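You operate a simulated robot arm through the tools that you are given. There is no shell and no other tool.

Carry out the task below with a simulated robot arm. There is one attempt and no reset: what you move stays moved.

## Task
Put the round green plug in well 57 and lock the blue turntable.
Fine: free the orange handle, turn well 57 to the yellow arrow, stand the plug in it, turn well 26 back to the arrow, lock the orange handle.
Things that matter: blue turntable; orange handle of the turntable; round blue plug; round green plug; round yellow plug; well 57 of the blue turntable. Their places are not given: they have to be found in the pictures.

The check looks at the end state, three seconds after you hand in, the way a careful person would. Anything else that was tipped, shoved, dropped, spilled or broken makes it a failure.

## Robot
A 6-joint arm with a fingered hand, fixed in place. Base frame: the origin is on the floor under the middle of its stand, x ahead of it, y to its left, z up. Units: m, rad, N and s.
With the tool pointing down near the work surface it reaches from about 0.32 to 0.82 m from the base axis. Its first joint turns from -2.897 to 2.897 rad. Payload 4 kg.
Tool frame: the origin (TCP) lies between the finger pads and is the grasp point; the fingertips stand 0.026 m ahead of it; z points along the fingers, y is the line along which they close. The gripper opens to 0.132 m; its body begins 0.073 m behind the TCP. The gripper is a hand of 5 fingers: y runs from the thumb to the fingers, the wrist lies at [0, 0, -0.239] in the tool frame.
Orientation is that of the tool frame in the base frame, as a unit quaternion [w, x, y, z]. With the fingers straight down and closing along the base's y, the tool's x points along the base's -x, its y along +y and its z along -z.

## Interface
- The arm moves only by the tool apply_moves. Its arguments are lists of equal length, an entry for each row: "translation": the shift along the base's x, y, z in m, a list of three; "rotation": the turn, a rotation vector about the base's x, y, z in degrees, a list of three. In form: {"translation": [[x, y, z], ...], "rotation": [[rx, ry, rz], ...]}. A call has 1 to 20 rows; each row shifts and turns the commanded pose from where the row before left it. Rows are played at 5 a second. More than 0.05 m and 0.15 rad between two rows, and nothing of the call is played. Where a pose cannot be reached the arm comes as near as it can. A force on the tool above 40 N (or 10 N above the force at the start of the call, whichever is more), or a blocked arm, ends the call early, and 0.2 s more pass. In this call time passes only in rows, and 0.2 s behind the last. The reply holds the time, the measured pose of the TCP, the force on the tool along the base axes, the opening and the grip force, in the units named above and with some noise, with the torque about the TCP (base axes, N m) and any sound that the robot's microphone picked up, and new pictures: "pictures" is both (left out), scene, wrist or none.
- Cameras (640 x 400 px; columns grow to the right, rows downward): "scene" is fixed at [0.2199, 0.6495, 1.4341]; the picture's right is [-0.93, -0.36, 0.00], its down [-0.12, 0.31, -0.94] and it looks along [0.34, -0.88, -0.33] (base axes); focal length 352 px, centre (320, 200). "wrist" rides on the gripper at [0.084, 0.002, -0.097] in the tool frame; the picture's right is [-0.02, 1.00, 0.00], its down [-0.75, -0.02, -0.66] and it looks along [-0.66, -0.01, 0.75] (tool axes); focal length 270 px, centre (320, 200).
- finger_targets(finger1, finger2, finger3, finger4, thumb_bend): sets how far each is bent, from 0 (flat) to 1 (curled in); at 0.3 the hand is open as for a grip, at 0.7 the pads meet at the TCP. One left out holds its place. A second passes; each finger stops where it meets its share of the squeeze, and holds until it gets a number again. It is the only way to open and close the hand. It gives what a move gives, with no picture; readings hold the bend of each and the force on the fingers (four entries, about 0 where the hand has none), thumb and palm.
- locate(camera, pixels): for up to 12 pixels [column, row] of the newest picture of that camera ("zoom" is the newest enlarged one), the place [x, y, z] in the base frame of the surface seen there, good to about 0.002 m. The clock stands still meanwhile.
- close_up(camera, box): a new picture of the part [left, top, right, bottom] of that camera's present view, enlarged. The clock stands still meanwhile.
- close_job(): hands the job in; it is judged then, once.

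Leave the gripper open and the arm clear of the work at the hand-in unless told otherwise.

The tools are called by a JSON object that holds its "fn" and its "kwargs". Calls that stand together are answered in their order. apply_moves: Moves the arm, as the interface text tells. Its arguments: {"type":"object","properties":{"translation":{"type":"array","items":{"type":"array","items":{"type":"number"}}},"rotation":{"type":"array","items":{"type":"array","items":{"type":"number"}}},"pictures":{"type":"string","enum":["both","scene","wrist","none"]}},"required":["translation","rotation"]} The other tools are called the same way: finger_targets (finger1, finger2, finger3, finger4, thumb_bend) moves the fingers one by one; locate (camera, pixels) gives the place of the surface under pixels of a picture; close_up (camera, box) takes an enlarged picture of a part of a camera's view; close_job () hands the job in.

At the start:

```text
time: 0.0
eef_pos: [0.5524, 0.0136, 1.2123]
ee_rot: [0.0, 0.0, 1.0, 0.0]
wrist_force: [-0.6, 0.0, 0.9]
ft_torque: [0.0, 0.02, 0.03]
finger_gap: 0.132
finger_force: 0.0
shape: jaw
bend: [0.3, 0.3, 0.3, 0.3, 0.3]
finger forces: [0.0, 0.0, 0.1, 0.0, 0.0, 0.0]
```

scene: 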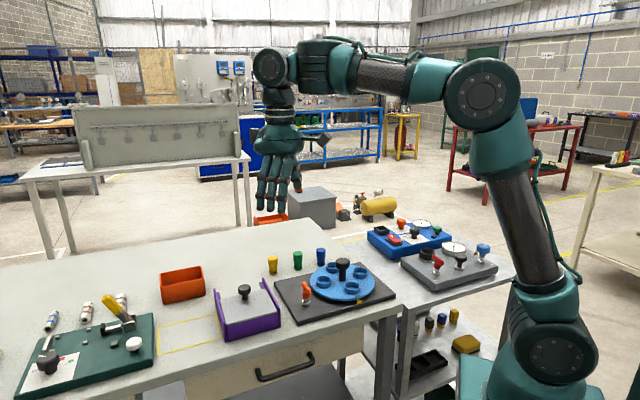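
wrist: 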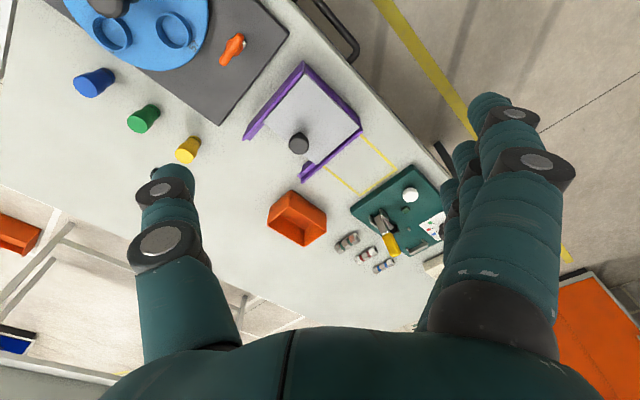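

I see the blue turntable around (342,282) in the scene picture, with an orange handle near (307,292) and three plugs (yellow 272,265; green 297,260; blue 320,257). I will enlarge that part first.

{"fn": "close_up", "kwargs": {"camera": "scene", "box": [250, 230, 410, 330]}}

{"fn": "close_up", "kwargs": {"camera": "wrist", "box": [40, 0, 300, 170]}}

```text
4.00 times, centred on (330, 280) of scene
```

zoom: 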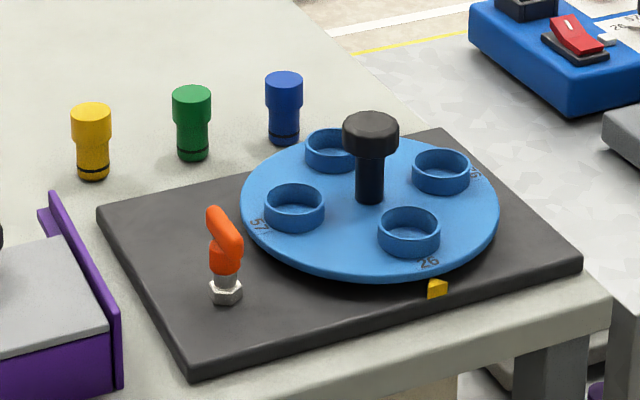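

```text
2.35 times, centred on (170, 85) of wrist
```

zoom: 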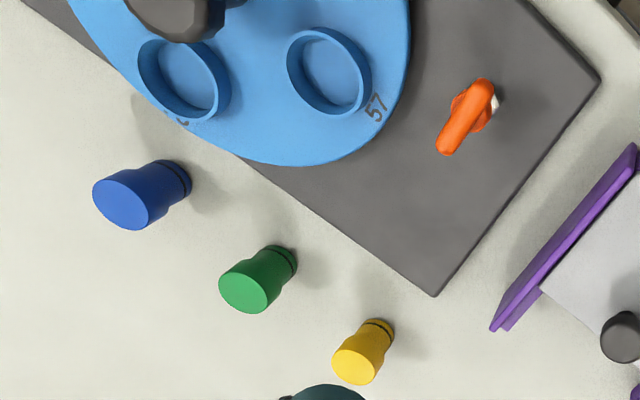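

Well 57 sits to the left of 26, which is at the yellow arrow now. I take a scene close-up again so I can locate points on it.

{"fn": "close_up", "kwargs": {"camera": "scene", "box": [250, 230, 410, 330]}}

{"fn": "locate", "kwargs": {"camera": "zoom", "pixels": [[91, 112], [192, 96], [284, 80], [370, 123], [294, 208], [409, 232], [441, 170], [333, 150], [437, 290], [215, 215], [235, 245], [226, 293]]}}

{"fn": "locate", "kwargs": {"camera": "zoom", "pixels": [[92, 172], [193, 152], [285, 138], [370, 195], [190, 375], [98, 210], [580, 262], [440, 130], [242, 200], [498, 215], [150, 250], [260, 225]]}}

```text
4.00 times, centred on (330, 280) of scene
```

zoom: 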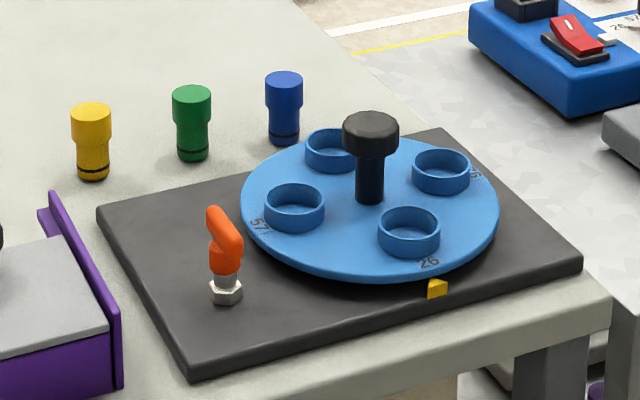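

```text
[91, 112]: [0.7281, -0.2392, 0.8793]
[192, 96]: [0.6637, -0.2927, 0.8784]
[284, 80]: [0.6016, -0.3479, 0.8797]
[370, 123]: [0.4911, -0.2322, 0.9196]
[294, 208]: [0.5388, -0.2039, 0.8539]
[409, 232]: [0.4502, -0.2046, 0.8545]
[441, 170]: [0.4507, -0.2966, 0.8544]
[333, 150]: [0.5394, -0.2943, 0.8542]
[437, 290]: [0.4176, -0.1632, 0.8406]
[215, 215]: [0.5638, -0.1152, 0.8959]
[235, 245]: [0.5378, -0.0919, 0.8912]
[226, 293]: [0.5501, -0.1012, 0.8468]
```

```text
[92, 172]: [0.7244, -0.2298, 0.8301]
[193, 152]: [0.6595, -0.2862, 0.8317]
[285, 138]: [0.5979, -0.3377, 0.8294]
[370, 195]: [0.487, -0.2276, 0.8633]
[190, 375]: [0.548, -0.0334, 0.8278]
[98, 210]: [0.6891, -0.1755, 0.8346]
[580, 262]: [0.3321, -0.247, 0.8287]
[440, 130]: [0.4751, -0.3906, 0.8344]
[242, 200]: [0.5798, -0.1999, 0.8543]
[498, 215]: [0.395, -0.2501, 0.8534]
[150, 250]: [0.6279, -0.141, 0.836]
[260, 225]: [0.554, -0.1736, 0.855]
```

The turntable centre comes out near (0.495,-0.250), wells at radius 0.064; well 57 is at 45° and the arrow/26 at 135° seen from above, so the table needs a +90° turn. The handle stands at about (0.55,-0.105). I now bring the wrist camera nearer to look at the handle.

{"fn": "apply_moves", "kwargs": {"translation": [[-0.0236, -0.024, -0.03], [-0.0236, -0.024, -0.03], [-0.0236, -0.024, -0.03], [-0.0236, -0.024, -0.03], [-0.0236, -0.024, -0.03], [0, 0, 0]], "rotation": [[0, 0, 0], [0, 0, 0], [0, 0, 0], [0, 0, 0], [0, 0, 0], [0, 0, 0]]}}

```text
time: 1.4
eef_pos: [0.4316, -0.1051, 1.062]
ee_rot: [0.0, 0.0, 1.0, 0.0]
wrist_force: [-0.1, -0.6, 0.8]
ft_torque: [0.03, 0.01, 0.01]
finger_gap: 0.132
finger_force: 0.0
shape: jaw
bend: [0.3, 0.3, 0.3, 0.3, 0.3]
finger forces: [0.1, 0.1, 0.0, 0.1, 0.0, 0.0]
```

scene: 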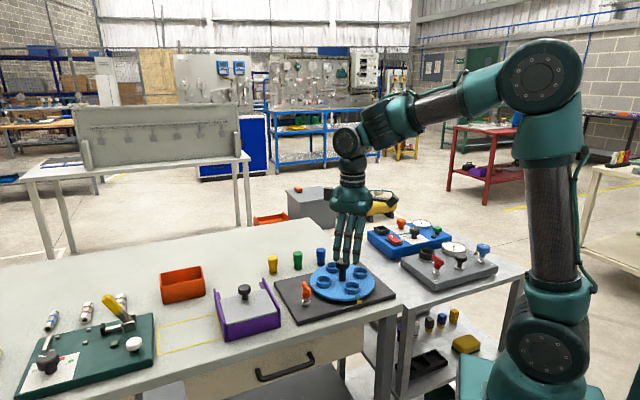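
wrist: 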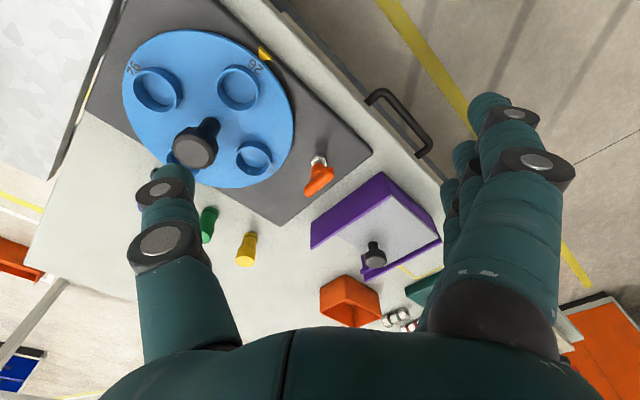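

The view from above is clear; the handle is at (320,178) in the wrist picture. I enlarge the handle and the table.

{"fn": "close_up", "kwargs": {"camera": "wrist", "box": [270, 130, 370, 220]}}

{"fn": "close_up", "kwargs": {"camera": "wrist", "box": [100, 20, 340, 200]}}

{"fn": "close_up", "kwargs": {"camera": "scene", "box": [285, 270, 335, 315]}}

```text
4.44 times, centred on (320, 175) of wrist
```

zoom: 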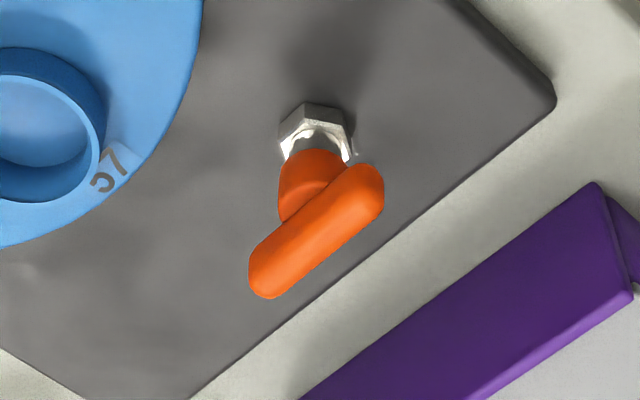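

```text
2.22 times, centred on (220, 110) of wrist
```

zoom: 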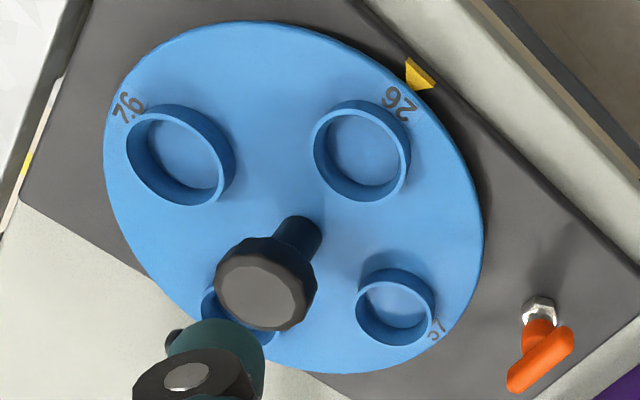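

```text
8.89 times, centred on (310, 292) of scene
```

zoom: 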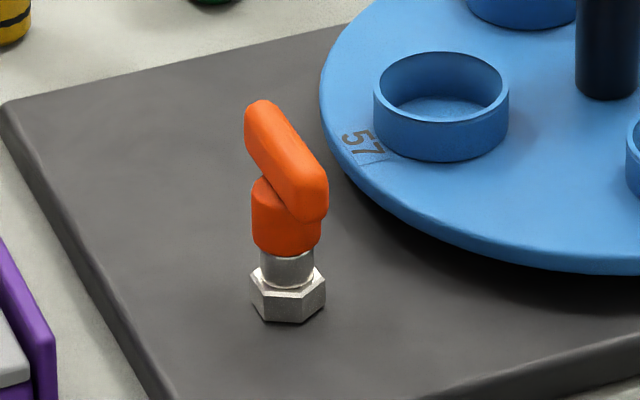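

The handle is a T-bar on a hub over a hex nut. I locate its ends, hub and nut in the scene close-up.

{"fn": "locate", "kwargs": {"camera": "zoom", "pixels": [[258, 104], [280, 130], [300, 160], [318, 170], [310, 205], [270, 225], [290, 240], [288, 268], [288, 300], [255, 120], [280, 180], [325, 185]]}}

{"fn": "locate", "kwargs": {"camera": "wrist", "pixels": [[332, 171], [308, 191], [320, 180], [315, 170], [319, 157], [207, 145], [240, 85], [158, 88], [254, 158], [209, 210], [247, 237], [262, 52]]}}

```text
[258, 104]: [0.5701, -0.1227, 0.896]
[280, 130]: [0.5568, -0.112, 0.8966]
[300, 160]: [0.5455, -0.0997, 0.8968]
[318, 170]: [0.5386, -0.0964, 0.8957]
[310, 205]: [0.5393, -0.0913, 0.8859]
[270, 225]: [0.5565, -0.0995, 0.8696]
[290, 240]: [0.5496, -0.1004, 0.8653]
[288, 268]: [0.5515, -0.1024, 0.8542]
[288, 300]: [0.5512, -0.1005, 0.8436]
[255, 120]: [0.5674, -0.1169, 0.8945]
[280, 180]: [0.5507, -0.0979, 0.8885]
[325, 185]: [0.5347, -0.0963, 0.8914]
```

```text
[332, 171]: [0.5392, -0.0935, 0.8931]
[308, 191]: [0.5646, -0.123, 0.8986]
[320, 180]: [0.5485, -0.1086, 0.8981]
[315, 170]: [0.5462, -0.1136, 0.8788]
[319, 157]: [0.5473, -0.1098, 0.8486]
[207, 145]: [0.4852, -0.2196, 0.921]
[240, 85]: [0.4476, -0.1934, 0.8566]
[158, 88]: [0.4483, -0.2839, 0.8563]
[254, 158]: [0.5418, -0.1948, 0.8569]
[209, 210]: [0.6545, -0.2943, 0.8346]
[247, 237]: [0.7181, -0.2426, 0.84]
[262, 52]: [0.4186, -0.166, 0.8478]
```

The bar lies along 135° in the base plane, centre about (0.552,-0.108), z 0.88–0.897. I'll hover above it with the tool turned −45° so the hand closes across the bar, and check the purple fixture next to it.

{"fn": "apply_moves", "kwargs": {"translation": [[0.02, 0, -0.01], [0.02, 0, -0.01], [0.02, 0, -0.01], [0.02, 0, -0.01], [0.02, 0, -0.01], [0.018, -0.001, -0.01], [0, 0, 0]], "rotation": [[0, 0, -7.5], [0, 0, -7.5], [0, 0, -7.5], [0, 0, -7.5], [0, 0, -7.5], [0, 0, -7.5], [0, 0, 0]]}}

{"fn": "finger_targets", "kwargs": {"finger1": 0.5, "finger2": 0.5, "finger3": 0.5, "finger4": 0.5, "thumb_bend": 0.5}}

```text
time: 3.0
eef_pos: [0.5532, -0.1077, 1.0001]
ee_rot: [-0.001, 0.382, 0.924, 0.0]
wrist_force: [0.1, 0.3, -0.3]
ft_torque: [0.01, -0.02, -0.01]
finger_gap: 0.1318
finger_force: 0.0
shape: jaw
bend: [0.3, 0.3, 0.3, 0.3, 0.3]
finger forces: [0.0, 0.1, 0.1, 0.0, 0.0, 0.0]
```

scene: 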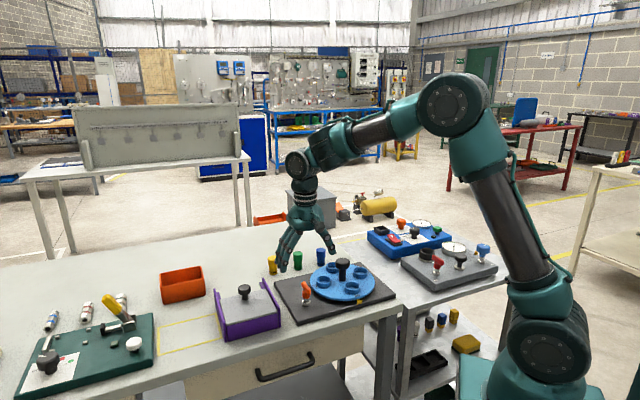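
wrist: 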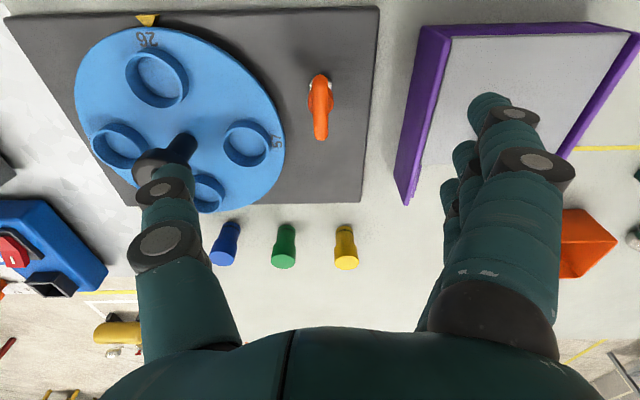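

```text
time: 4.0
eef_pos: [0.5522, -0.1083, 1.0003]
ee_rot: [0.0, 0.383, 0.924, 0.0]
wrist_force: [0.1, 0.0, 0.6]
ft_torque: [-0.03, -0.03, 0.01]
finger_gap: 0.0758
finger_force: 0.1
shape: fingers
bend: [0.5, 0.5, 0.5, 0.5, 0.5]
finger forces: [0.1, 0.1, 0.0, 0.0, 0.0, 0.0]
```

The hand is over the handle, gap 0.076 at bend 0.5. I check how it looks and how high the purple fixture is.

{"fn": "close_up", "kwargs": {"camera": "wrist", "box": [0, 0, 640, 400]}}

{"fn": "locate", "kwargs": {"camera": "wrist", "pixels": [[432, 33], [415, 150], [407, 185], [320, 80], [320, 130], [440, 60], [420, 30], [250, 142], [318, 105], [370, 60]]}}

{"fn": "close_up", "kwargs": {"camera": "scene", "box": [240, 170, 400, 330]}}

```text
1.00 times, centred on (320, 200) of wrist (not enlarged: the box is as wide or as high as the picture)
```

zoom: 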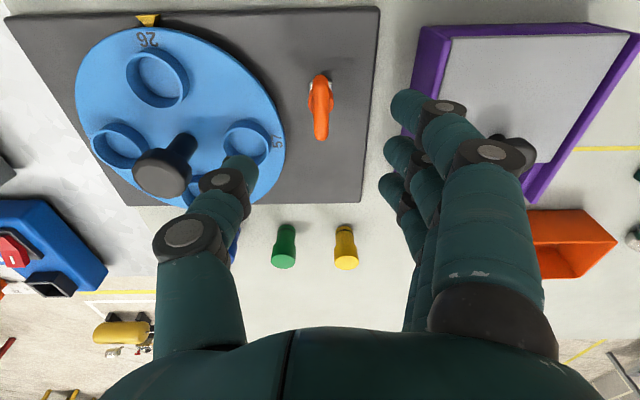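

```text
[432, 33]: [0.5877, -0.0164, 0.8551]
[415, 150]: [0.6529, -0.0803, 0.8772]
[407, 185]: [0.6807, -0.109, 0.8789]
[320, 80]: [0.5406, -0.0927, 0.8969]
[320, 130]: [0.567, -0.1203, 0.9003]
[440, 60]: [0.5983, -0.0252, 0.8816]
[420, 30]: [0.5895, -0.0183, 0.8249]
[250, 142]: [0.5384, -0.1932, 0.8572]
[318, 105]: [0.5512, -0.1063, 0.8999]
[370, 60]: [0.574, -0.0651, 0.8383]
```

```text
2.50 times, centred on (320, 250) of scene
```

zoom: 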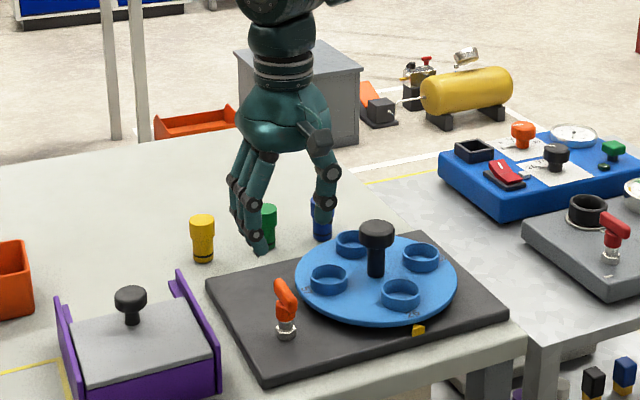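

The purple wall stands about 0.09 m from the handle axis, so a half-closed hand clears it. I measure where the fingertips are with the hand half closed.

{"fn": "close_up", "kwargs": {"camera": "wrist", "box": [150, 60, 530, 290]}}

{"fn": "locate", "kwargs": {"camera": "zoom", "pixels": [[410, 70], [425, 90], [395, 155], [388, 215], [150, 180], [165, 172], [130, 200], [440, 75], [480, 110]]}}

```text
1.68 times, centred on (340, 175) of wrist
```

zoom: 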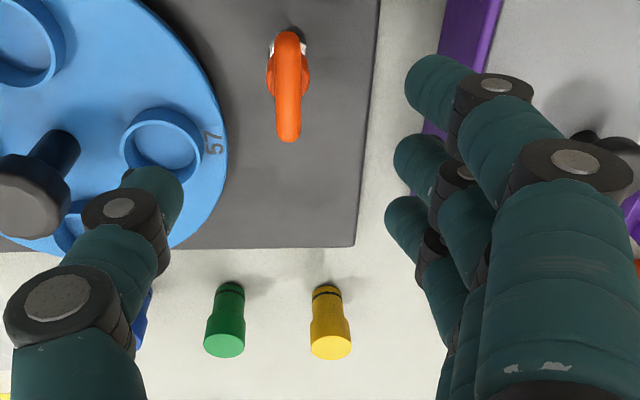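

```text
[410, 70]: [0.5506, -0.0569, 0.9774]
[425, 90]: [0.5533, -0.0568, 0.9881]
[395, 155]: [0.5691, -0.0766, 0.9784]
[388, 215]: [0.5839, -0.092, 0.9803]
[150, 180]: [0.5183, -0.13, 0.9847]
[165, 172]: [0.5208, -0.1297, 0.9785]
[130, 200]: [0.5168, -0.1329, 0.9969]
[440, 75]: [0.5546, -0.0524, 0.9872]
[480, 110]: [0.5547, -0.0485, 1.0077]
```

Fingertips sit about 0.026 below the TCP; fingers 2 and 3 are near the middle. I lower straight down over the bar to TCP z≈0.888.

{"fn": "apply_moves", "kwargs": {"translation": [[0.0005, 0, -0.03], [0, 0, -0.03], [0, 0, -0.02], [0, 0, -0.016], [0, 0, -0.016], [0, 0, 0]], "rotation": [[0, 0, 0], [0, 0, 0], [0, 0, 0], [0, 0, 0], [0, 0, 0], [0, 0, 0]]}}

```text
time: 5.4
eef_pos: [0.5532, -0.1069, 0.8888]
ee_rot: [0.0, 0.383, 0.924, 0.0]
wrist_force: [-0.1, 0.5, 0.3]
ft_torque: [0.0, 0.01, 0.01]
finger_gap: 0.076
finger_force: 0.0
shape: fingers
bend: [0.5, 0.5, 0.5, 0.5, 0.5]
finger forces: [0.0, 0.1, 0.1, 0.0, 0.0, 0.0]
```

scene: 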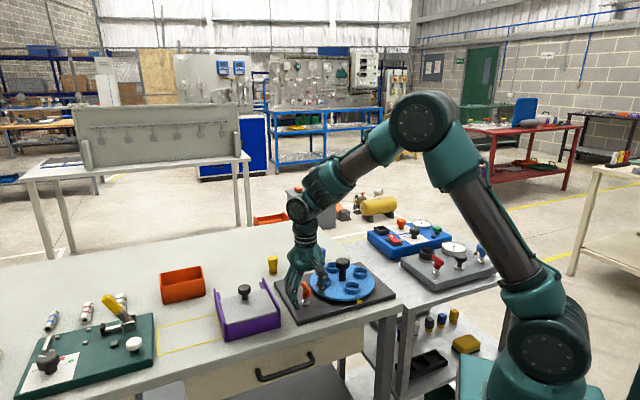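
wrist: 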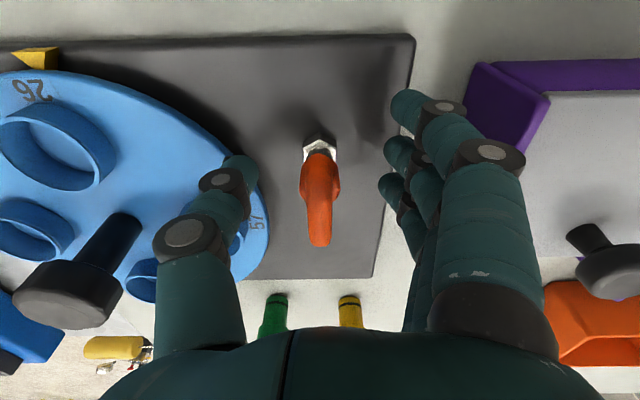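

The bar sits centred between thumb and fingers. I close fingers 2, 3 and the thumb on it, leaving 1 and 4 half open.

{"fn": "finger_targets", "kwargs": {"finger2": 0.72, "finger3": 0.72, "thumb_bend": 0.72}}

```text
time: 6.4
eef_pos: [0.5527, -0.1068, 0.8889]
ee_rot: [0.0, 0.383, 0.924, 0.001]
wrist_force: [-3.7, -1.2, -6.6]
ft_torque: [-0.03, 0.01, 0.01]
finger_gap: 0.0534
finger_force: 8.2
shape: fingers
bend: [0.5, 0.71, 0.68, 0.5, 0.67]
finger forces: [0.1, 2.3, 4.5, 0.0, 8.9, 0.0]
```

Gripped: fingers 2/3 2.3 and 4.5 N, thumb 8.9 N. I look, then try a small twist of +6° reading the torque.

{"fn": "apply_moves", "kwargs": {"translation": [[0, 0, 0], [0, 0, 0]], "rotation": [[0, 0, 3], [0, 0, 3]], "pictures": "wrist"}}

```text
time: 7.0
eef_pos: [0.5528, -0.1069, 0.888]
ee_rot: [0.0, 0.334, 0.943, 0.001]
wrist_force: [-4.4, 0.7, -5.4]
ft_torque: [-0.02, 0.11, -0.15]
finger_gap: 0.0535
finger_force: 10.2
shape: fingers
bend: [0.5, 0.71, 0.69, 0.5, 0.67]
finger forces: [0.1, 2.6, 5.7, 0.0, 11.1, 0.0]
```

wrist: 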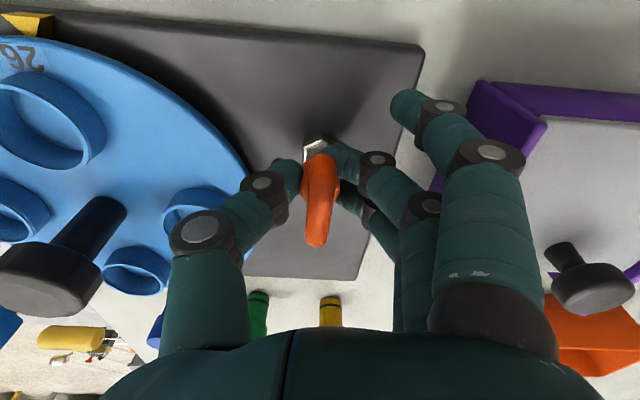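

Torque z −0.15 Nm at +6°; the bar seems to follow partly. I go a bit more to see if the torque rises (stop) or stays level (friction).

{"fn": "apply_moves", "kwargs": {"translation": [[0, 0, 0], [0, 0, 0]], "rotation": [[0, 0, 3], [0, 0, 3]], "pictures": "wrist"}}

{"fn": "close_up", "kwargs": {"camera": "wrist", "box": [240, 110, 420, 260]}}

```text
time: 7.6
eef_pos: [0.5531, -0.1068, 0.8902]
ee_rot: [0.001, 0.284, 0.959, 0.0]
wrist_force: [-2.2, -3.1, -7.6]
ft_torque: [-0.08, 0.05, -0.23]
finger_gap: 0.0537
finger_force: 10.4
shape: fingers
bend: [0.5, 0.71, 0.69, 0.5, 0.67]
finger forces: [0.0, 3.8, 6.0, 0.0, 11.0, 0.0]
```

wrist: 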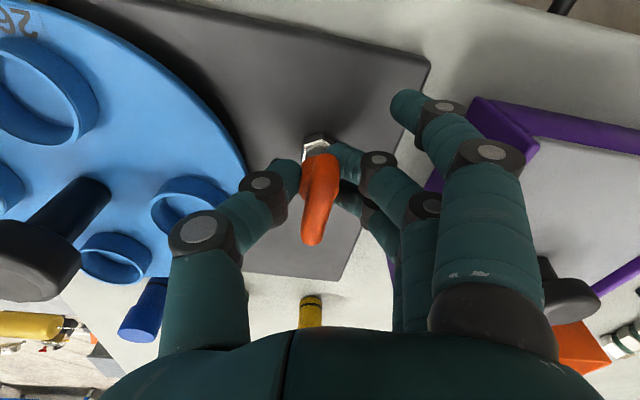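

```text
2.67 times, centred on (330, 185) of wrist
```

zoom: 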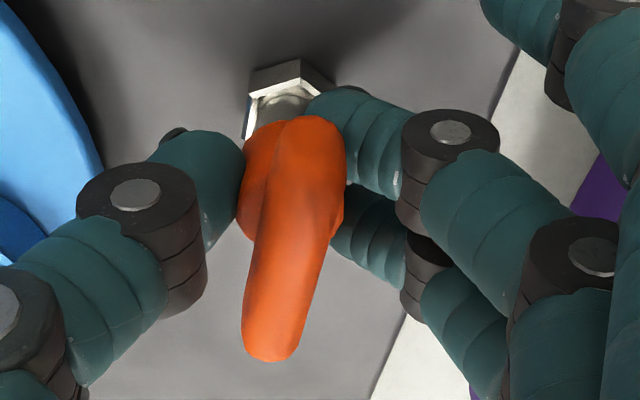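

The bar now tilts in the hand picture, so it is lagging behind. I locate its top to see whether it turned at all.

{"fn": "locate", "kwargs": {"camera": "zoom", "pixels": [[312, 130], [300, 180], [285, 240], [275, 300], [268, 340]]}}

```text
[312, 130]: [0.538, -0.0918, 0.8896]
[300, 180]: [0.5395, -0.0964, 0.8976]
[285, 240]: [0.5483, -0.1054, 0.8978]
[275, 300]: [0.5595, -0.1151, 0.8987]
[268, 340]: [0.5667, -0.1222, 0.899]
```

The bar has not turned (still about 136°). So +twist is resisted. I go back and try the other way by −6°.

{"fn": "apply_moves", "kwargs": {"translation": [[0, 0, 0], [0, 0, 0], [0, 0, 0], [0, 0, 0], [0, 0, 0]], "rotation": [[0, 0, -4], [0, 0, -4], [0, 0, -4], [0, 0, -3], [0, 0, -3]], "pictures": "wrist"}}

```text
time: 8.8
eef_pos: [0.553, -0.1078, 0.8903]
ee_rot: [0.001, 0.431, 0.903, 0.0]
wrist_force: [1.3, 0.4, -5.3]
ft_torque: [-0.02, -0.03, 0.05]
finger_gap: 0.0531
finger_force: 7.4
shape: fingers
bend: [0.5, 0.71, 0.69, 0.5, 0.68]
finger forces: [0.0, 3.4, 5.3, 0.0, 6.5, 0.1]
```

wrist: 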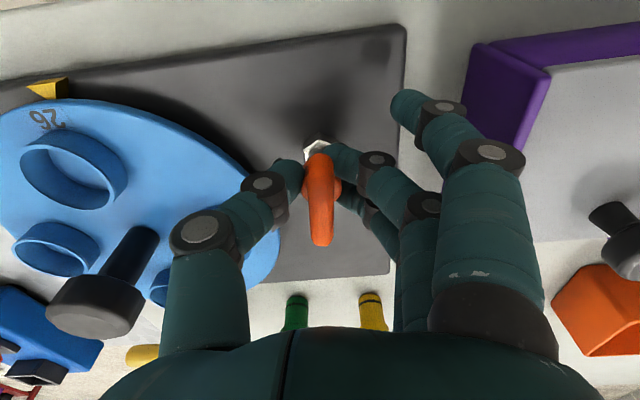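

Torque only +0.05 Nm at −6°. I continue −6° more and check.

{"fn": "apply_moves", "kwargs": {"translation": [[0, 0, 0], [0, 0, 0]], "rotation": [[0, 0, -3], [0, 0, -3]], "pictures": "wrist"}}

{"fn": "close_up", "kwargs": {"camera": "wrist", "box": [240, 110, 420, 260]}}

{"fn": "locate", "kwargs": {"camera": "wrist", "pixels": [[318, 165], [319, 180], [320, 195], [321, 210], [322, 225], [322, 235]]}}

```text
time: 9.4
eef_pos: [0.5535, -0.1071, 0.8901]
ee_rot: [0.0, 0.478, 0.878, 0.0]
wrist_force: [0.4, 1.2, -4.8]
ft_torque: [0.04, 0.01, 0.08]
finger_gap: 0.0528
finger_force: 7.3
shape: fingers
bend: [0.5, 0.71, 0.69, 0.5, 0.68]
finger forces: [0.1, 3.8, 5.3, 0.0, 6.7, 0.0]
```

wrist: 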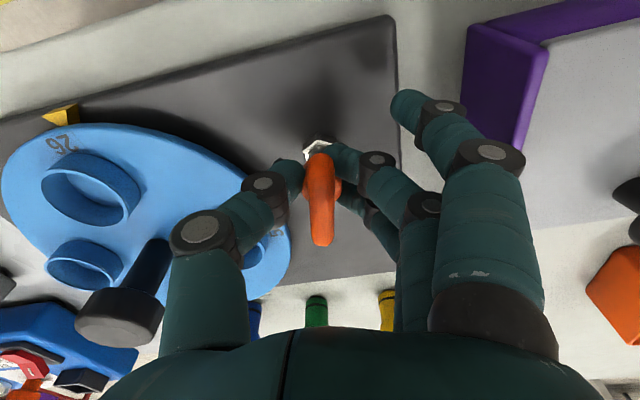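

```text
2.67 times, centred on (330, 185) of wrist
```

zoom: 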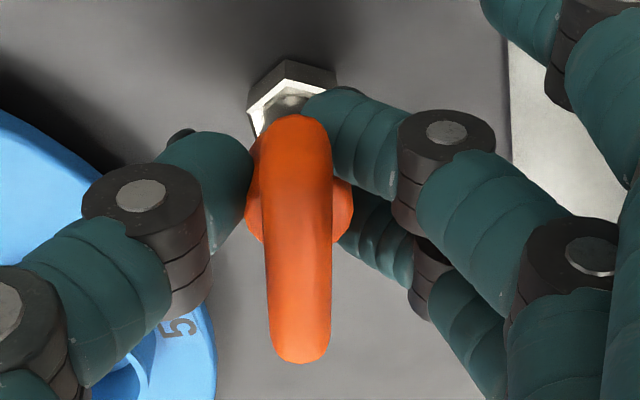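

```text
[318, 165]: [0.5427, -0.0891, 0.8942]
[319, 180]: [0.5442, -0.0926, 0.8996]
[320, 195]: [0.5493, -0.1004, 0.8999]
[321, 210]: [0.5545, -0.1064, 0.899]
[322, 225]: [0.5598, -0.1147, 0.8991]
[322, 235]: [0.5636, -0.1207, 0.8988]
```

The bar turned about −10° with little torque: it swings clockwise. I continue turning and watch the torque.

{"fn": "apply_moves", "kwargs": {"translation": [[0, 0, 0], [0, 0, 0], [0, 0, 0], [0, 0, 0], [0, 0, 0]], "rotation": [[0, 0, -6], [0, 0, -6], [0, 0, -6], [0, 0, -6], [0, 0, -6]], "pictures": "wrist"}}

```text
time: 10.6
eef_pos: [0.5521, -0.1072, 0.8896]
ee_rot: [-0.001, 0.688, 0.726, 0.0]
wrist_force: [4.5, 6.9, -2.7]
ft_torque: [0.12, -0.1, 0.1]
finger_gap: 0.0516
finger_force: 9.2
shape: fingers
bend: [0.5, 0.71, 0.69, 0.5, 0.68]
finger forces: [0.1, 7.2, 6.0, 0.1, 5.5, 0.1]
```

wrist: 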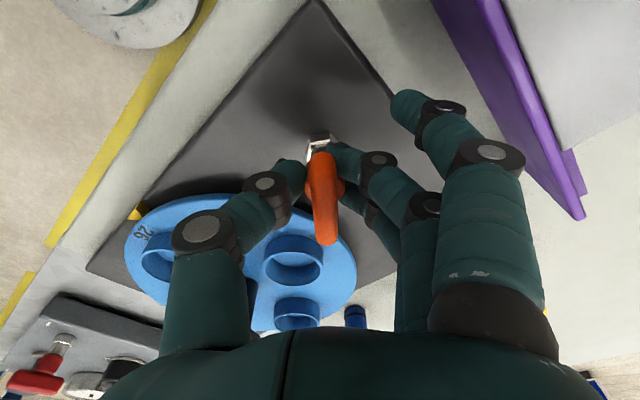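

Still turning with 0.1 Nm. I go on another −30°.

{"fn": "apply_moves", "kwargs": {"translation": [[0, 0, 0], [0, 0, 0], [0, 0, 0], [0, 0, 0], [0, 0, 0]], "rotation": [[0, 0, -6], [0, 0, -6], [0, 0, -6], [0, 0, -6], [0, 0, -6]], "pictures": "wrist"}}

{"fn": "locate", "kwargs": {"camera": "wrist", "pixels": [[320, 175], [321, 190], [323, 205], [326, 220], [327, 232]]}}

```text
time: 11.8
eef_pos: [0.5525, -0.1063, 0.8893]
ee_rot: [0.0, 0.852, 0.524, 0.002]
wrist_force: [16.6, 19.9, -1.4]
ft_torque: [0.46, -0.36, 0.17]
finger_gap: 0.0516
finger_force: 16.0
shape: fingers
bend: [0.5, 0.71, 0.69, 0.5, 0.68]
finger forces: [0.0, 21.5, 5.1, 0.1, 6.2, 0.0]
```

wrist: 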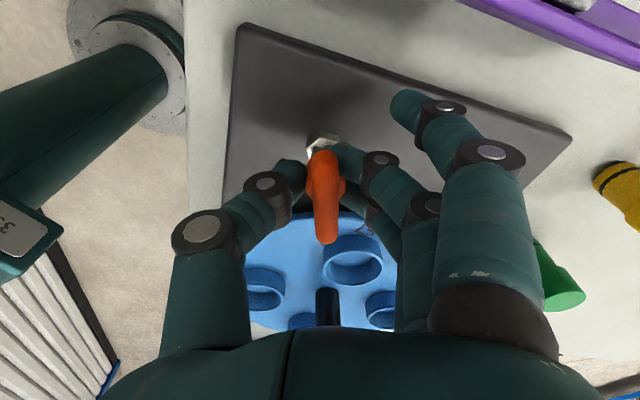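

```text
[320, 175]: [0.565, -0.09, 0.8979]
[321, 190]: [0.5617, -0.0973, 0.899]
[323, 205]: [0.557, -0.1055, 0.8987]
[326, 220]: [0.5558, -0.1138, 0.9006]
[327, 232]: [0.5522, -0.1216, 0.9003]
```

The bar is at about 68° now (turned ~67°), with side force 26 N building up from being off-centre. I relax the grip to re-centre.

{"fn": "finger_targets", "kwargs": {"finger2": 0.5, "finger3": 0.5, "thumb_bend": 0.5}}

{"fn": "close_up", "kwargs": {"camera": "wrist", "box": [240, 110, 420, 260]}}

{"fn": "locate", "kwargs": {"camera": "zoom", "pixels": [[284, 130], [290, 180], [298, 240], [305, 300], [310, 340], [240, 100]]}}

```text
time: 12.8
eef_pos: [0.5519, -0.1087, 0.8892]
ee_rot: [0.001, 0.852, 0.523, 0.0]
wrist_force: [-0.1, 0.3, 0.7]
ft_torque: [0.0, 0.01, 0.0]
finger_gap: 0.0744
finger_force: 0.0
shape: fingers
bend: [0.5, 0.5, 0.5, 0.5, 0.5]
finger forces: [0.0, 0.0, 0.0, 0.0, 0.0, 0.0]
```

```text
2.67 times, centred on (330, 185) of wrist
```

zoom: 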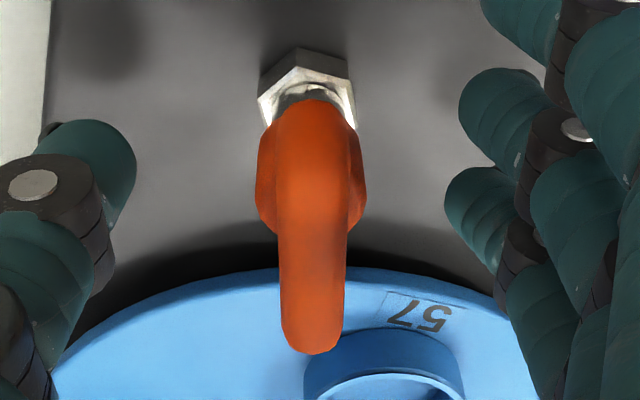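

```text
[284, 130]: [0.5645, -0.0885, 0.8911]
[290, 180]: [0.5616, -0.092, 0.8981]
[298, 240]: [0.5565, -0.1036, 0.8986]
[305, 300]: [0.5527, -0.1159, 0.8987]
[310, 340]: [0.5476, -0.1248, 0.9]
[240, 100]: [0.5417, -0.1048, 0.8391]
```

Forces dropped to zero and the bar stayed at 67°. The pivot lies about 3 mm to the right of the hand's centre line; I shift by (+2,−1.5) mm, align +3°, and grip again.

{"fn": "apply_moves", "kwargs": {"translation": [[0.002, -0.0015, 0], [0, 0, 0]], "rotation": [[0, 0, 3], [0, 0, 0]], "pictures": "none"}}

{"fn": "finger_targets", "kwargs": {"finger2": 0.72, "finger3": 0.72, "thumb_bend": 0.72}}

{"fn": "apply_moves", "kwargs": {"translation": [[0, 0, 0], [0, 0, 0], [0, 0, 0]], "rotation": [[0, 0, -5], [0, 0, -5], [0, 0, -5]], "pictures": "wrist"}}

```text
time: 13.4
eef_pos: [0.5555, -0.1094, 0.8892]
ee_rot: [0.0, 0.839, 0.545, 0.0]
wrist_force: [0.4, 0.1, 1.5]
ft_torque: [0.01, -0.01, -0.05]
finger_gap: 0.0747
finger_force: 0.1
shape: fingers
bend: [0.5, 0.5, 0.5, 0.5, 0.5]
finger forces: [0.0, 0.1, 0.0, 0.0, 0.0, 0.0]
```

```text
time: 14.4
eef_pos: [0.5546, -0.1084, 0.8896]
ee_rot: [0.001, 0.839, 0.544, 0.001]
wrist_force: [-1.7, 0.1, -6.1]
ft_torque: [0.0, 0.02, -0.01]
finger_gap: 0.053
finger_force: 8.0
shape: fingers
bend: [0.5, 0.69, 0.69, 0.5, 0.67]
finger forces: [0.1, 3.8, 3.8, 0.0, 8.8, 0.0]
```

```text
time: 15.2
eef_pos: [0.5531, -0.1088, 0.8902]
ee_rot: [-0.001, 0.903, 0.429, 0.0]
wrist_force: [0.5, -0.7, -7.4]
ft_torque: [-0.03, 0.04, 0.06]
finger_gap: 0.0529
finger_force: 7.4
shape: fingers
bend: [0.5, 0.69, 0.69, 0.5, 0.68]
finger forces: [0.0, 4.3, 4.4, 0.0, 6.9, 0.1]
```

wrist: 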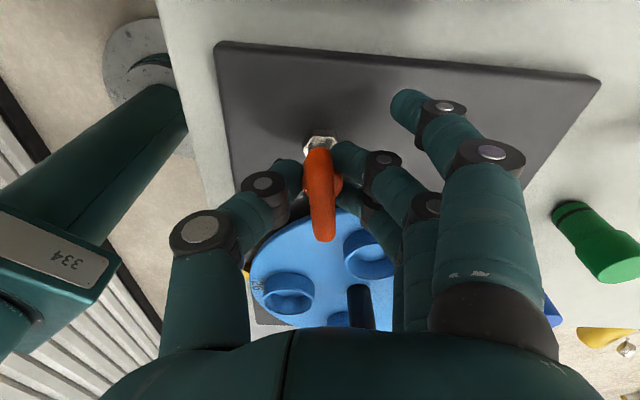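

Low side forces now, still turning. Another −12° watching for a stop or a click.

{"fn": "apply_moves", "kwargs": {"translation": [[0, 0, 0], [0, 0, 0], [0, 0, 0]], "rotation": [[0, 0, -4], [0, 0, -4], [0, 0, -4]], "pictures": "wrist"}}

{"fn": "locate", "kwargs": {"camera": "wrist", "pixels": [[319, 175], [321, 190], [322, 205], [324, 220], [325, 232]]}}

```text
time: 16.0
eef_pos: [0.5548, -0.1094, 0.8897]
ee_rot: [0.0, 0.943, 0.333, 0.001]
wrist_force: [0.4, 0.6, -6.8]
ft_torque: [0.05, 0.01, 0.14]
finger_gap: 0.0529
finger_force: 8.7
shape: fingers
bend: [0.5, 0.69, 0.69, 0.5, 0.68]
finger forces: [0.1, 5.5, 4.1, 0.1, 7.1, 0.0]
```

wrist: 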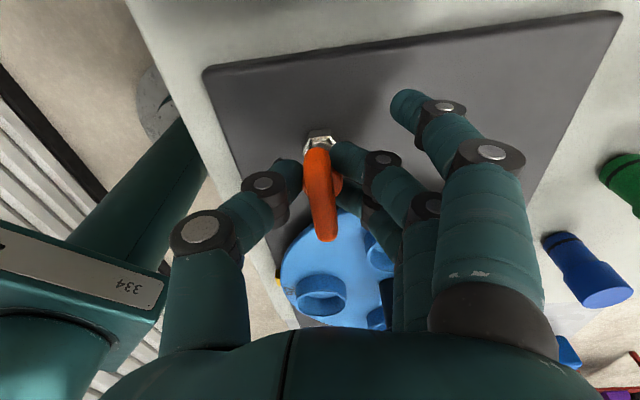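

```text
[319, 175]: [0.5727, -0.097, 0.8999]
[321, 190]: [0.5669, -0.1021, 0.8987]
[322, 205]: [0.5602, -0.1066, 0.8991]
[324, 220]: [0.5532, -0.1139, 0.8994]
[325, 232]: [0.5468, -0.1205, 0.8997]
```

The bar now stands near 43° (about −92° of turn), torque up to 0.14. One more small step to feel for the stop.

{"fn": "apply_moves", "kwargs": {"translation": [[0, 0, 0], [0, 0, 0]], "rotation": [[0, 0, -3], [0, 0, -3]], "pictures": "wrist"}}

{"fn": "locate", "kwargs": {"camera": "wrist", "pixels": [[319, 175], [321, 190], [322, 205], [324, 220], [325, 232]]}}

```text
time: 16.6
eef_pos: [0.5538, -0.1089, 0.8888]
ee_rot: [-0.001, 0.959, 0.284, 0.0]
wrist_force: [1.1, 0.7, -6.3]
ft_torque: [-0.02, 0.01, 0.15]
finger_gap: 0.0527
finger_force: 9.5
shape: fingers
bend: [0.5, 0.69, 0.69, 0.5, 0.68]
finger forces: [0.0, 7.7, 4.2, 0.0, 8.4, 0.1]
```

wrist: 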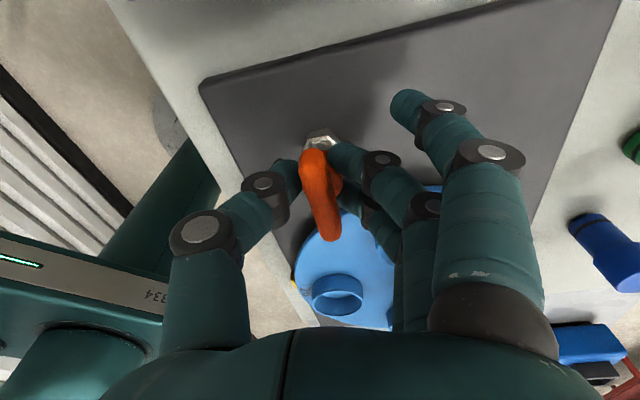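

```text
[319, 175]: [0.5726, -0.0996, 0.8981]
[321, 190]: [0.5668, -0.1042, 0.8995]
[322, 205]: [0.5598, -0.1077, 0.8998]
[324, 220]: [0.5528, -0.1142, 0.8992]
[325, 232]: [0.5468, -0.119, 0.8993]
```

The bar no longer follows, so it's at its stop near 45°. I release it and rise.

{"fn": "finger_targets", "kwargs": {"finger2": 0.5, "finger3": 0.5, "thumb_bend": 0.5}}

{"fn": "apply_moves", "kwargs": {"translation": [[0, 0, 0.02], [0, 0, 0.03], [0, 0, 0.04], [0, 0, 0.04], [0, 0, 0]], "rotation": [[0, 0, 0], [0, 0, 0], [0, 0, 0], [0, 0, 0], [0, 0, 0]]}}

{"fn": "close_up", "kwargs": {"camera": "scene", "box": [250, 230, 410, 330]}}

```text
time: 17.6
eef_pos: [0.5552, -0.1079, 0.8894]
ee_rot: [0.0, 0.959, 0.284, -0.001]
wrist_force: [-0.4, -0.5, -0.9]
ft_torque: [0.01, 0.02, 0.0]
finger_gap: 0.0746
finger_force: 0.2
shape: fingers
bend: [0.5, 0.5, 0.5, 0.5, 0.5]
finger forces: [0.0, 0.0, 0.1, 0.1, 0.1, 0.0]
```

```text
time: 18.8
eef_pos: [0.556, -0.1105, 1.0206]
ee_rot: [0.0, 0.958, 0.285, -0.001]
wrist_force: [-0.5, 0.5, 0.4]
ft_torque: [-0.01, 0.0, 0.0]
finger_gap: 0.0748
finger_force: 0.1
shape: fingers
bend: [0.5, 0.5, 0.5, 0.5, 0.5]
finger forces: [0.1, 0.1, 0.0, 0.1, 0.0, 0.0]
```

scene: 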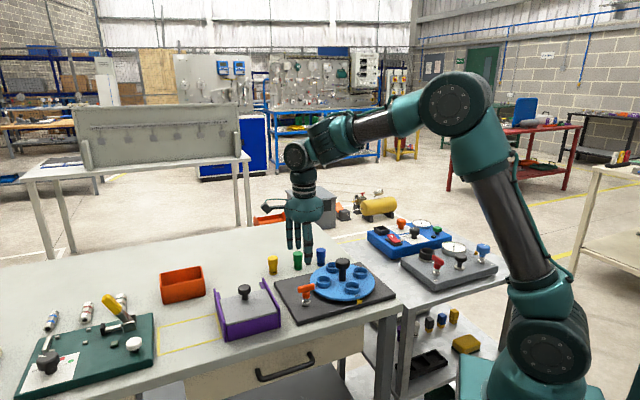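
wrist: 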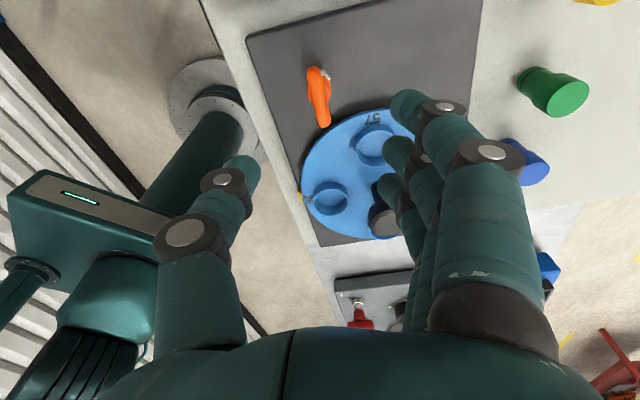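

```text
4.00 times, centred on (330, 280) of scene
```

zoom: 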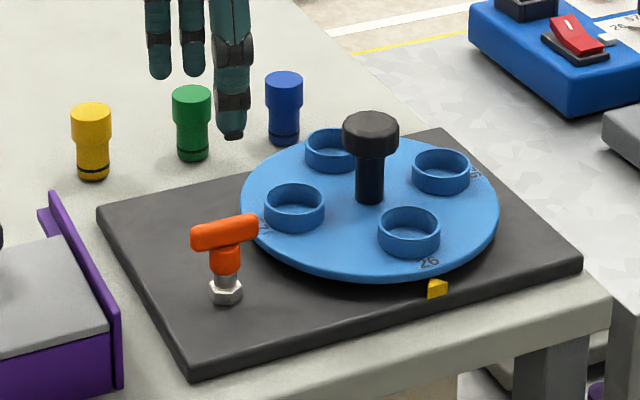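

The handle now points the other way. I measure it, the knob and the rims.

{"fn": "locate", "kwargs": {"camera": "zoom", "pixels": [[200, 228], [250, 218], [226, 223], [225, 265], [350, 135], [390, 135], [370, 155], [370, 180], [294, 187], [294, 226], [266, 205], [322, 205]]}}

{"fn": "locate", "kwargs": {"camera": "zoom", "pixels": [[409, 211], [409, 253], [381, 232], [437, 232], [370, 116], [346, 122], [394, 122], [370, 128], [192, 90], [192, 120], [192, 155], [180, 140]]}}

```text
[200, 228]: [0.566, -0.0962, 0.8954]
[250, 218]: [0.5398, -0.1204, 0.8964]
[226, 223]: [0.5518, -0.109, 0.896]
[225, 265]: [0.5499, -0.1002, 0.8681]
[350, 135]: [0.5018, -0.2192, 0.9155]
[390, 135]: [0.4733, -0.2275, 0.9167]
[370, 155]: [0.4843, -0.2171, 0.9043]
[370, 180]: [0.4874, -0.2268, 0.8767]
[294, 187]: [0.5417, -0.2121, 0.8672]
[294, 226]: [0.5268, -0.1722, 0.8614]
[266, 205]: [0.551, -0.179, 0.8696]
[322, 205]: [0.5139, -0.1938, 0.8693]
```

```text
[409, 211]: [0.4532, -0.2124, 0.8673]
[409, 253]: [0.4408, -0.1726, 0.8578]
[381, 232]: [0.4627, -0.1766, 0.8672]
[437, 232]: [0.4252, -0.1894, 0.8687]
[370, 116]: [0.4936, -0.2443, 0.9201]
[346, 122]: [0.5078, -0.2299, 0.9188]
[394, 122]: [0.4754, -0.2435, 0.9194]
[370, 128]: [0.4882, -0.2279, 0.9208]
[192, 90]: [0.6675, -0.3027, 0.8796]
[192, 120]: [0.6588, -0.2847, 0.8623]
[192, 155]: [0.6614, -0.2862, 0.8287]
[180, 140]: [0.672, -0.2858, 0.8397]
```

Handle bar reads about 43°, i.e. a clean quarter turn. Correcting for the ray angle into the wells, the table centre is near (0.488,−0.233). I move over the knob at a safe height and look.

{"fn": "apply_moves", "kwargs": {"translation": [[-0.022, -0.0417, 0], [-0.022, -0.0417, 0], [-0.022, -0.0417, 0], [0, 0, 0]], "rotation": [[0, 0, 0], [0, 0, 0], [0, 0, 0], [0, 0, 0]]}}

{"fn": "close_up", "kwargs": {"camera": "scene", "box": [250, 190, 410, 320]}}

```text
time: 19.8
eef_pos: [0.4876, -0.2328, 1.0203]
ee_rot: [0.001, 0.959, 0.283, 0.0]
wrist_force: [-0.2, -0.1, -1.0]
ft_torque: [0.02, 0.0, 0.04]
finger_gap: 0.0749
finger_force: 0.1
shape: fingers
bend: [0.5, 0.5, 0.5, 0.5, 0.5]
finger forces: [0.1, 0.0, 0.0, 0.0, 0.0, 0.0]
```

scene: 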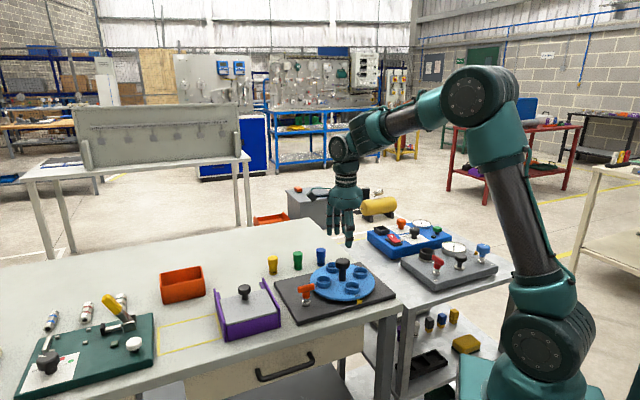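
wrist: 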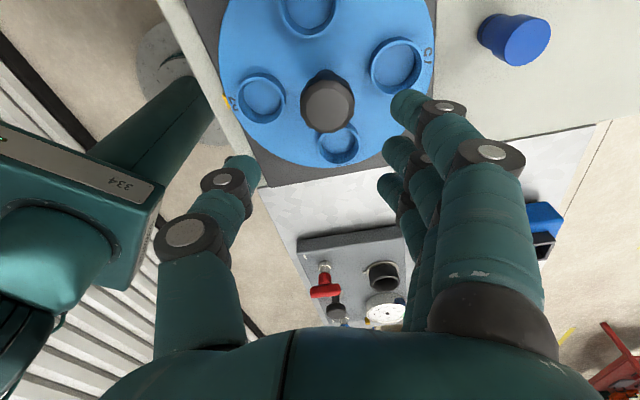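

```text
3.08 times, centred on (330, 255) of scene
```

zoom: 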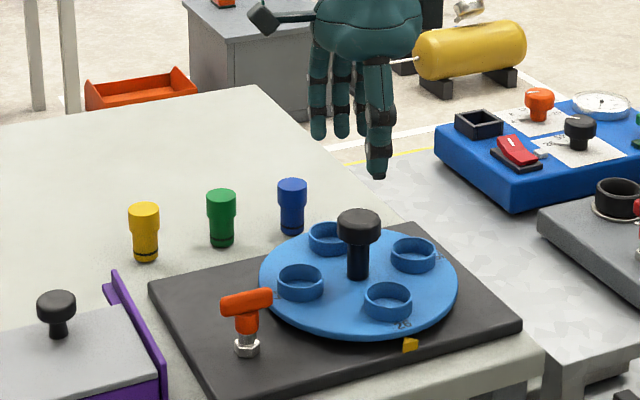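

I locate the knob's top face in the wrist picture (centre ≈ (328,107)).

{"fn": "locate", "kwargs": {"camera": "wrist", "pixels": [[328, 106], [306, 106], [350, 106], [328, 85], [328, 127], [262, 98], [396, 65], [337, 145], [307, 12], [228, 80], [440, 60], [335, 165]]}}

```text
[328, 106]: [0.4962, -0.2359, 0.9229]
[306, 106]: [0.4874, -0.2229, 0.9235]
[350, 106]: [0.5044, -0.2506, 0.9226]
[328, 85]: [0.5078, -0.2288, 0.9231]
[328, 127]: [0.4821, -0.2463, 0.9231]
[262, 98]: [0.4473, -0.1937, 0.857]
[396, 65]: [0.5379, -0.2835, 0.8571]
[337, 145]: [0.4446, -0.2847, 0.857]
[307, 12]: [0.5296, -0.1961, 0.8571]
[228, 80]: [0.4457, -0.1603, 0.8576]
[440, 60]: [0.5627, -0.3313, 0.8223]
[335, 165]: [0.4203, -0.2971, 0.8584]
```

Knob top centre ≈ (0.495,−0.237), z 0.923; averaged with the wells the axis is (0.4945,−0.237). I shift there and lower to just above, then down to grip height 0.908.

{"fn": "apply_moves", "kwargs": {"translation": [[0.0056, -0.003, -0.02], [0, 0, -0.03], [0, 0, -0.02], [0, 0, -0.02], [0, 0, -0.022], [0, 0, 0]], "rotation": [[0, 0, 0], [0, 0, 0], [0, 0, 0], [0, 0, 0], [0, 0, 0], [0, 0, 0]]}}

```text
time: 21.2
eef_pos: [0.495, -0.2385, 0.9075]
ee_rot: [0.0, 0.959, 0.284, 0.0]
wrist_force: [0.0, -0.2, 0.2]
ft_torque: [-0.02, 0.0, 0.04]
finger_gap: 0.0749
finger_force: 0.1
shape: fingers
bend: [0.5, 0.5, 0.5, 0.5, 0.5]
finger forces: [0.0, 0.0, 0.0, 0.1, 0.1, 0.1]
```

scene: 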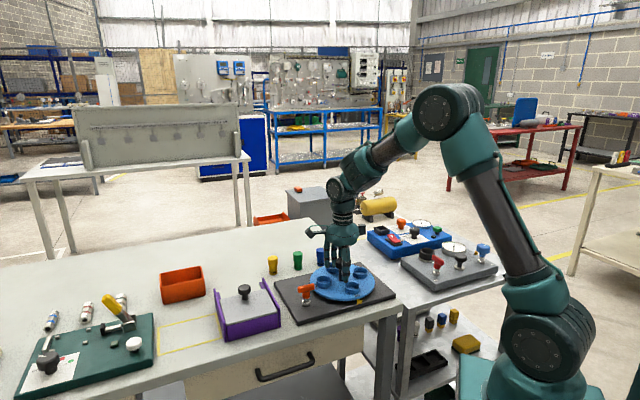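
wrist: 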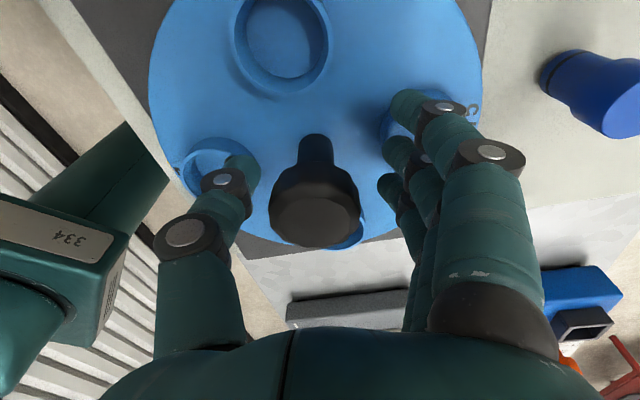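

The knob sits between thumb and fingers, no contact. I close fingers 2, 3 and the thumb.

{"fn": "finger_targets", "kwargs": {"finger2": 0.7, "finger3": 0.7, "thumb_bend": 0.7}}

{"fn": "apply_moves", "kwargs": {"translation": [[0, 0, 0], [0, 0, 0]], "rotation": [[0, 0, 3], [0, 0, 3]], "pictures": "wrist"}}

```text
time: 22.2
eef_pos: [0.4955, -0.2371, 0.9063]
ee_rot: [-0.001, 0.959, 0.284, -0.001]
wrist_force: [-7.3, 11.7, -12.9]
ft_torque: [-0.17, -0.09, 0.0]
finger_gap: 0.0597
finger_force: 10.8
shape: fingers
bend: [0.5, 0.69, 0.67, 0.5, 0.65]
finger forces: [0.0, 1.4, 2.3, 0.0, 17.5, 0.0]
```

```text
time: 22.8
eef_pos: [0.4949, -0.2361, 0.9069]
ee_rot: [0.0, 0.942, 0.334, 0.0]
wrist_force: [-5.3, 9.5, -12.7]
ft_torque: [-0.11, -0.11, -0.04]
finger_gap: 0.0596
finger_force: 10.0
shape: fingers
bend: [0.5, 0.69, 0.67, 0.5, 0.65]
finger forces: [0.1, 1.5, 2.6, 0.0, 16.2, 0.0]
```

wrist: 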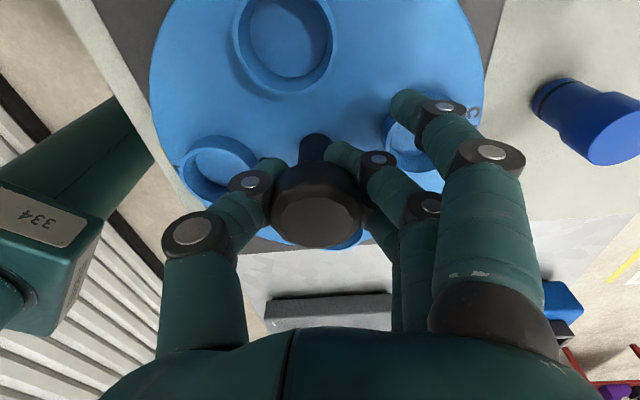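

The table follows (picture content turns with the hand, torque only −0.04). The thumb carries more than the fingers, so I shift 2 mm towards the thumb side and continue turning.

{"fn": "apply_moves", "kwargs": {"translation": [[-0.0013, 0.0016, 0], [0, 0, 0], [0, 0, 0], [0, 0, 0]], "rotation": [[0, 0, 3], [0, 0, 3], [0, 0, 4], [0, 0, 4]], "pictures": "wrist"}}

```text
time: 23.8
eef_pos: [0.4931, -0.2348, 0.9086]
ee_rot: [0.001, 0.895, 0.447, 0.0]
wrist_force: [0.6, 8.0, -12.6]
ft_torque: [-0.12, -0.22, -0.01]
finger_gap: 0.0581
finger_force: 9.3
shape: fingers
bend: [0.5, 0.68, 0.66, 0.5, 0.65]
finger forces: [0.0, 3.5, 3.3, 0.1, 12.6, 0.0]
```

wrist: 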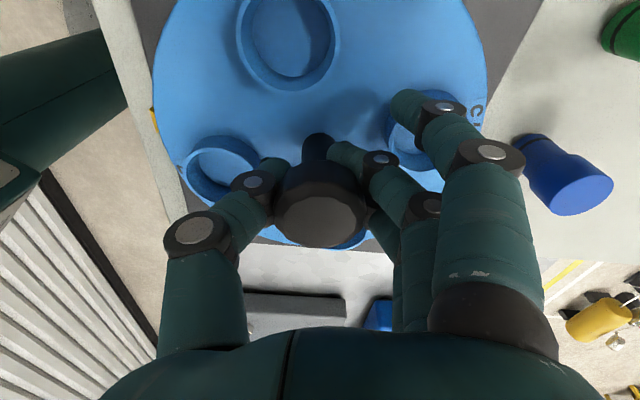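

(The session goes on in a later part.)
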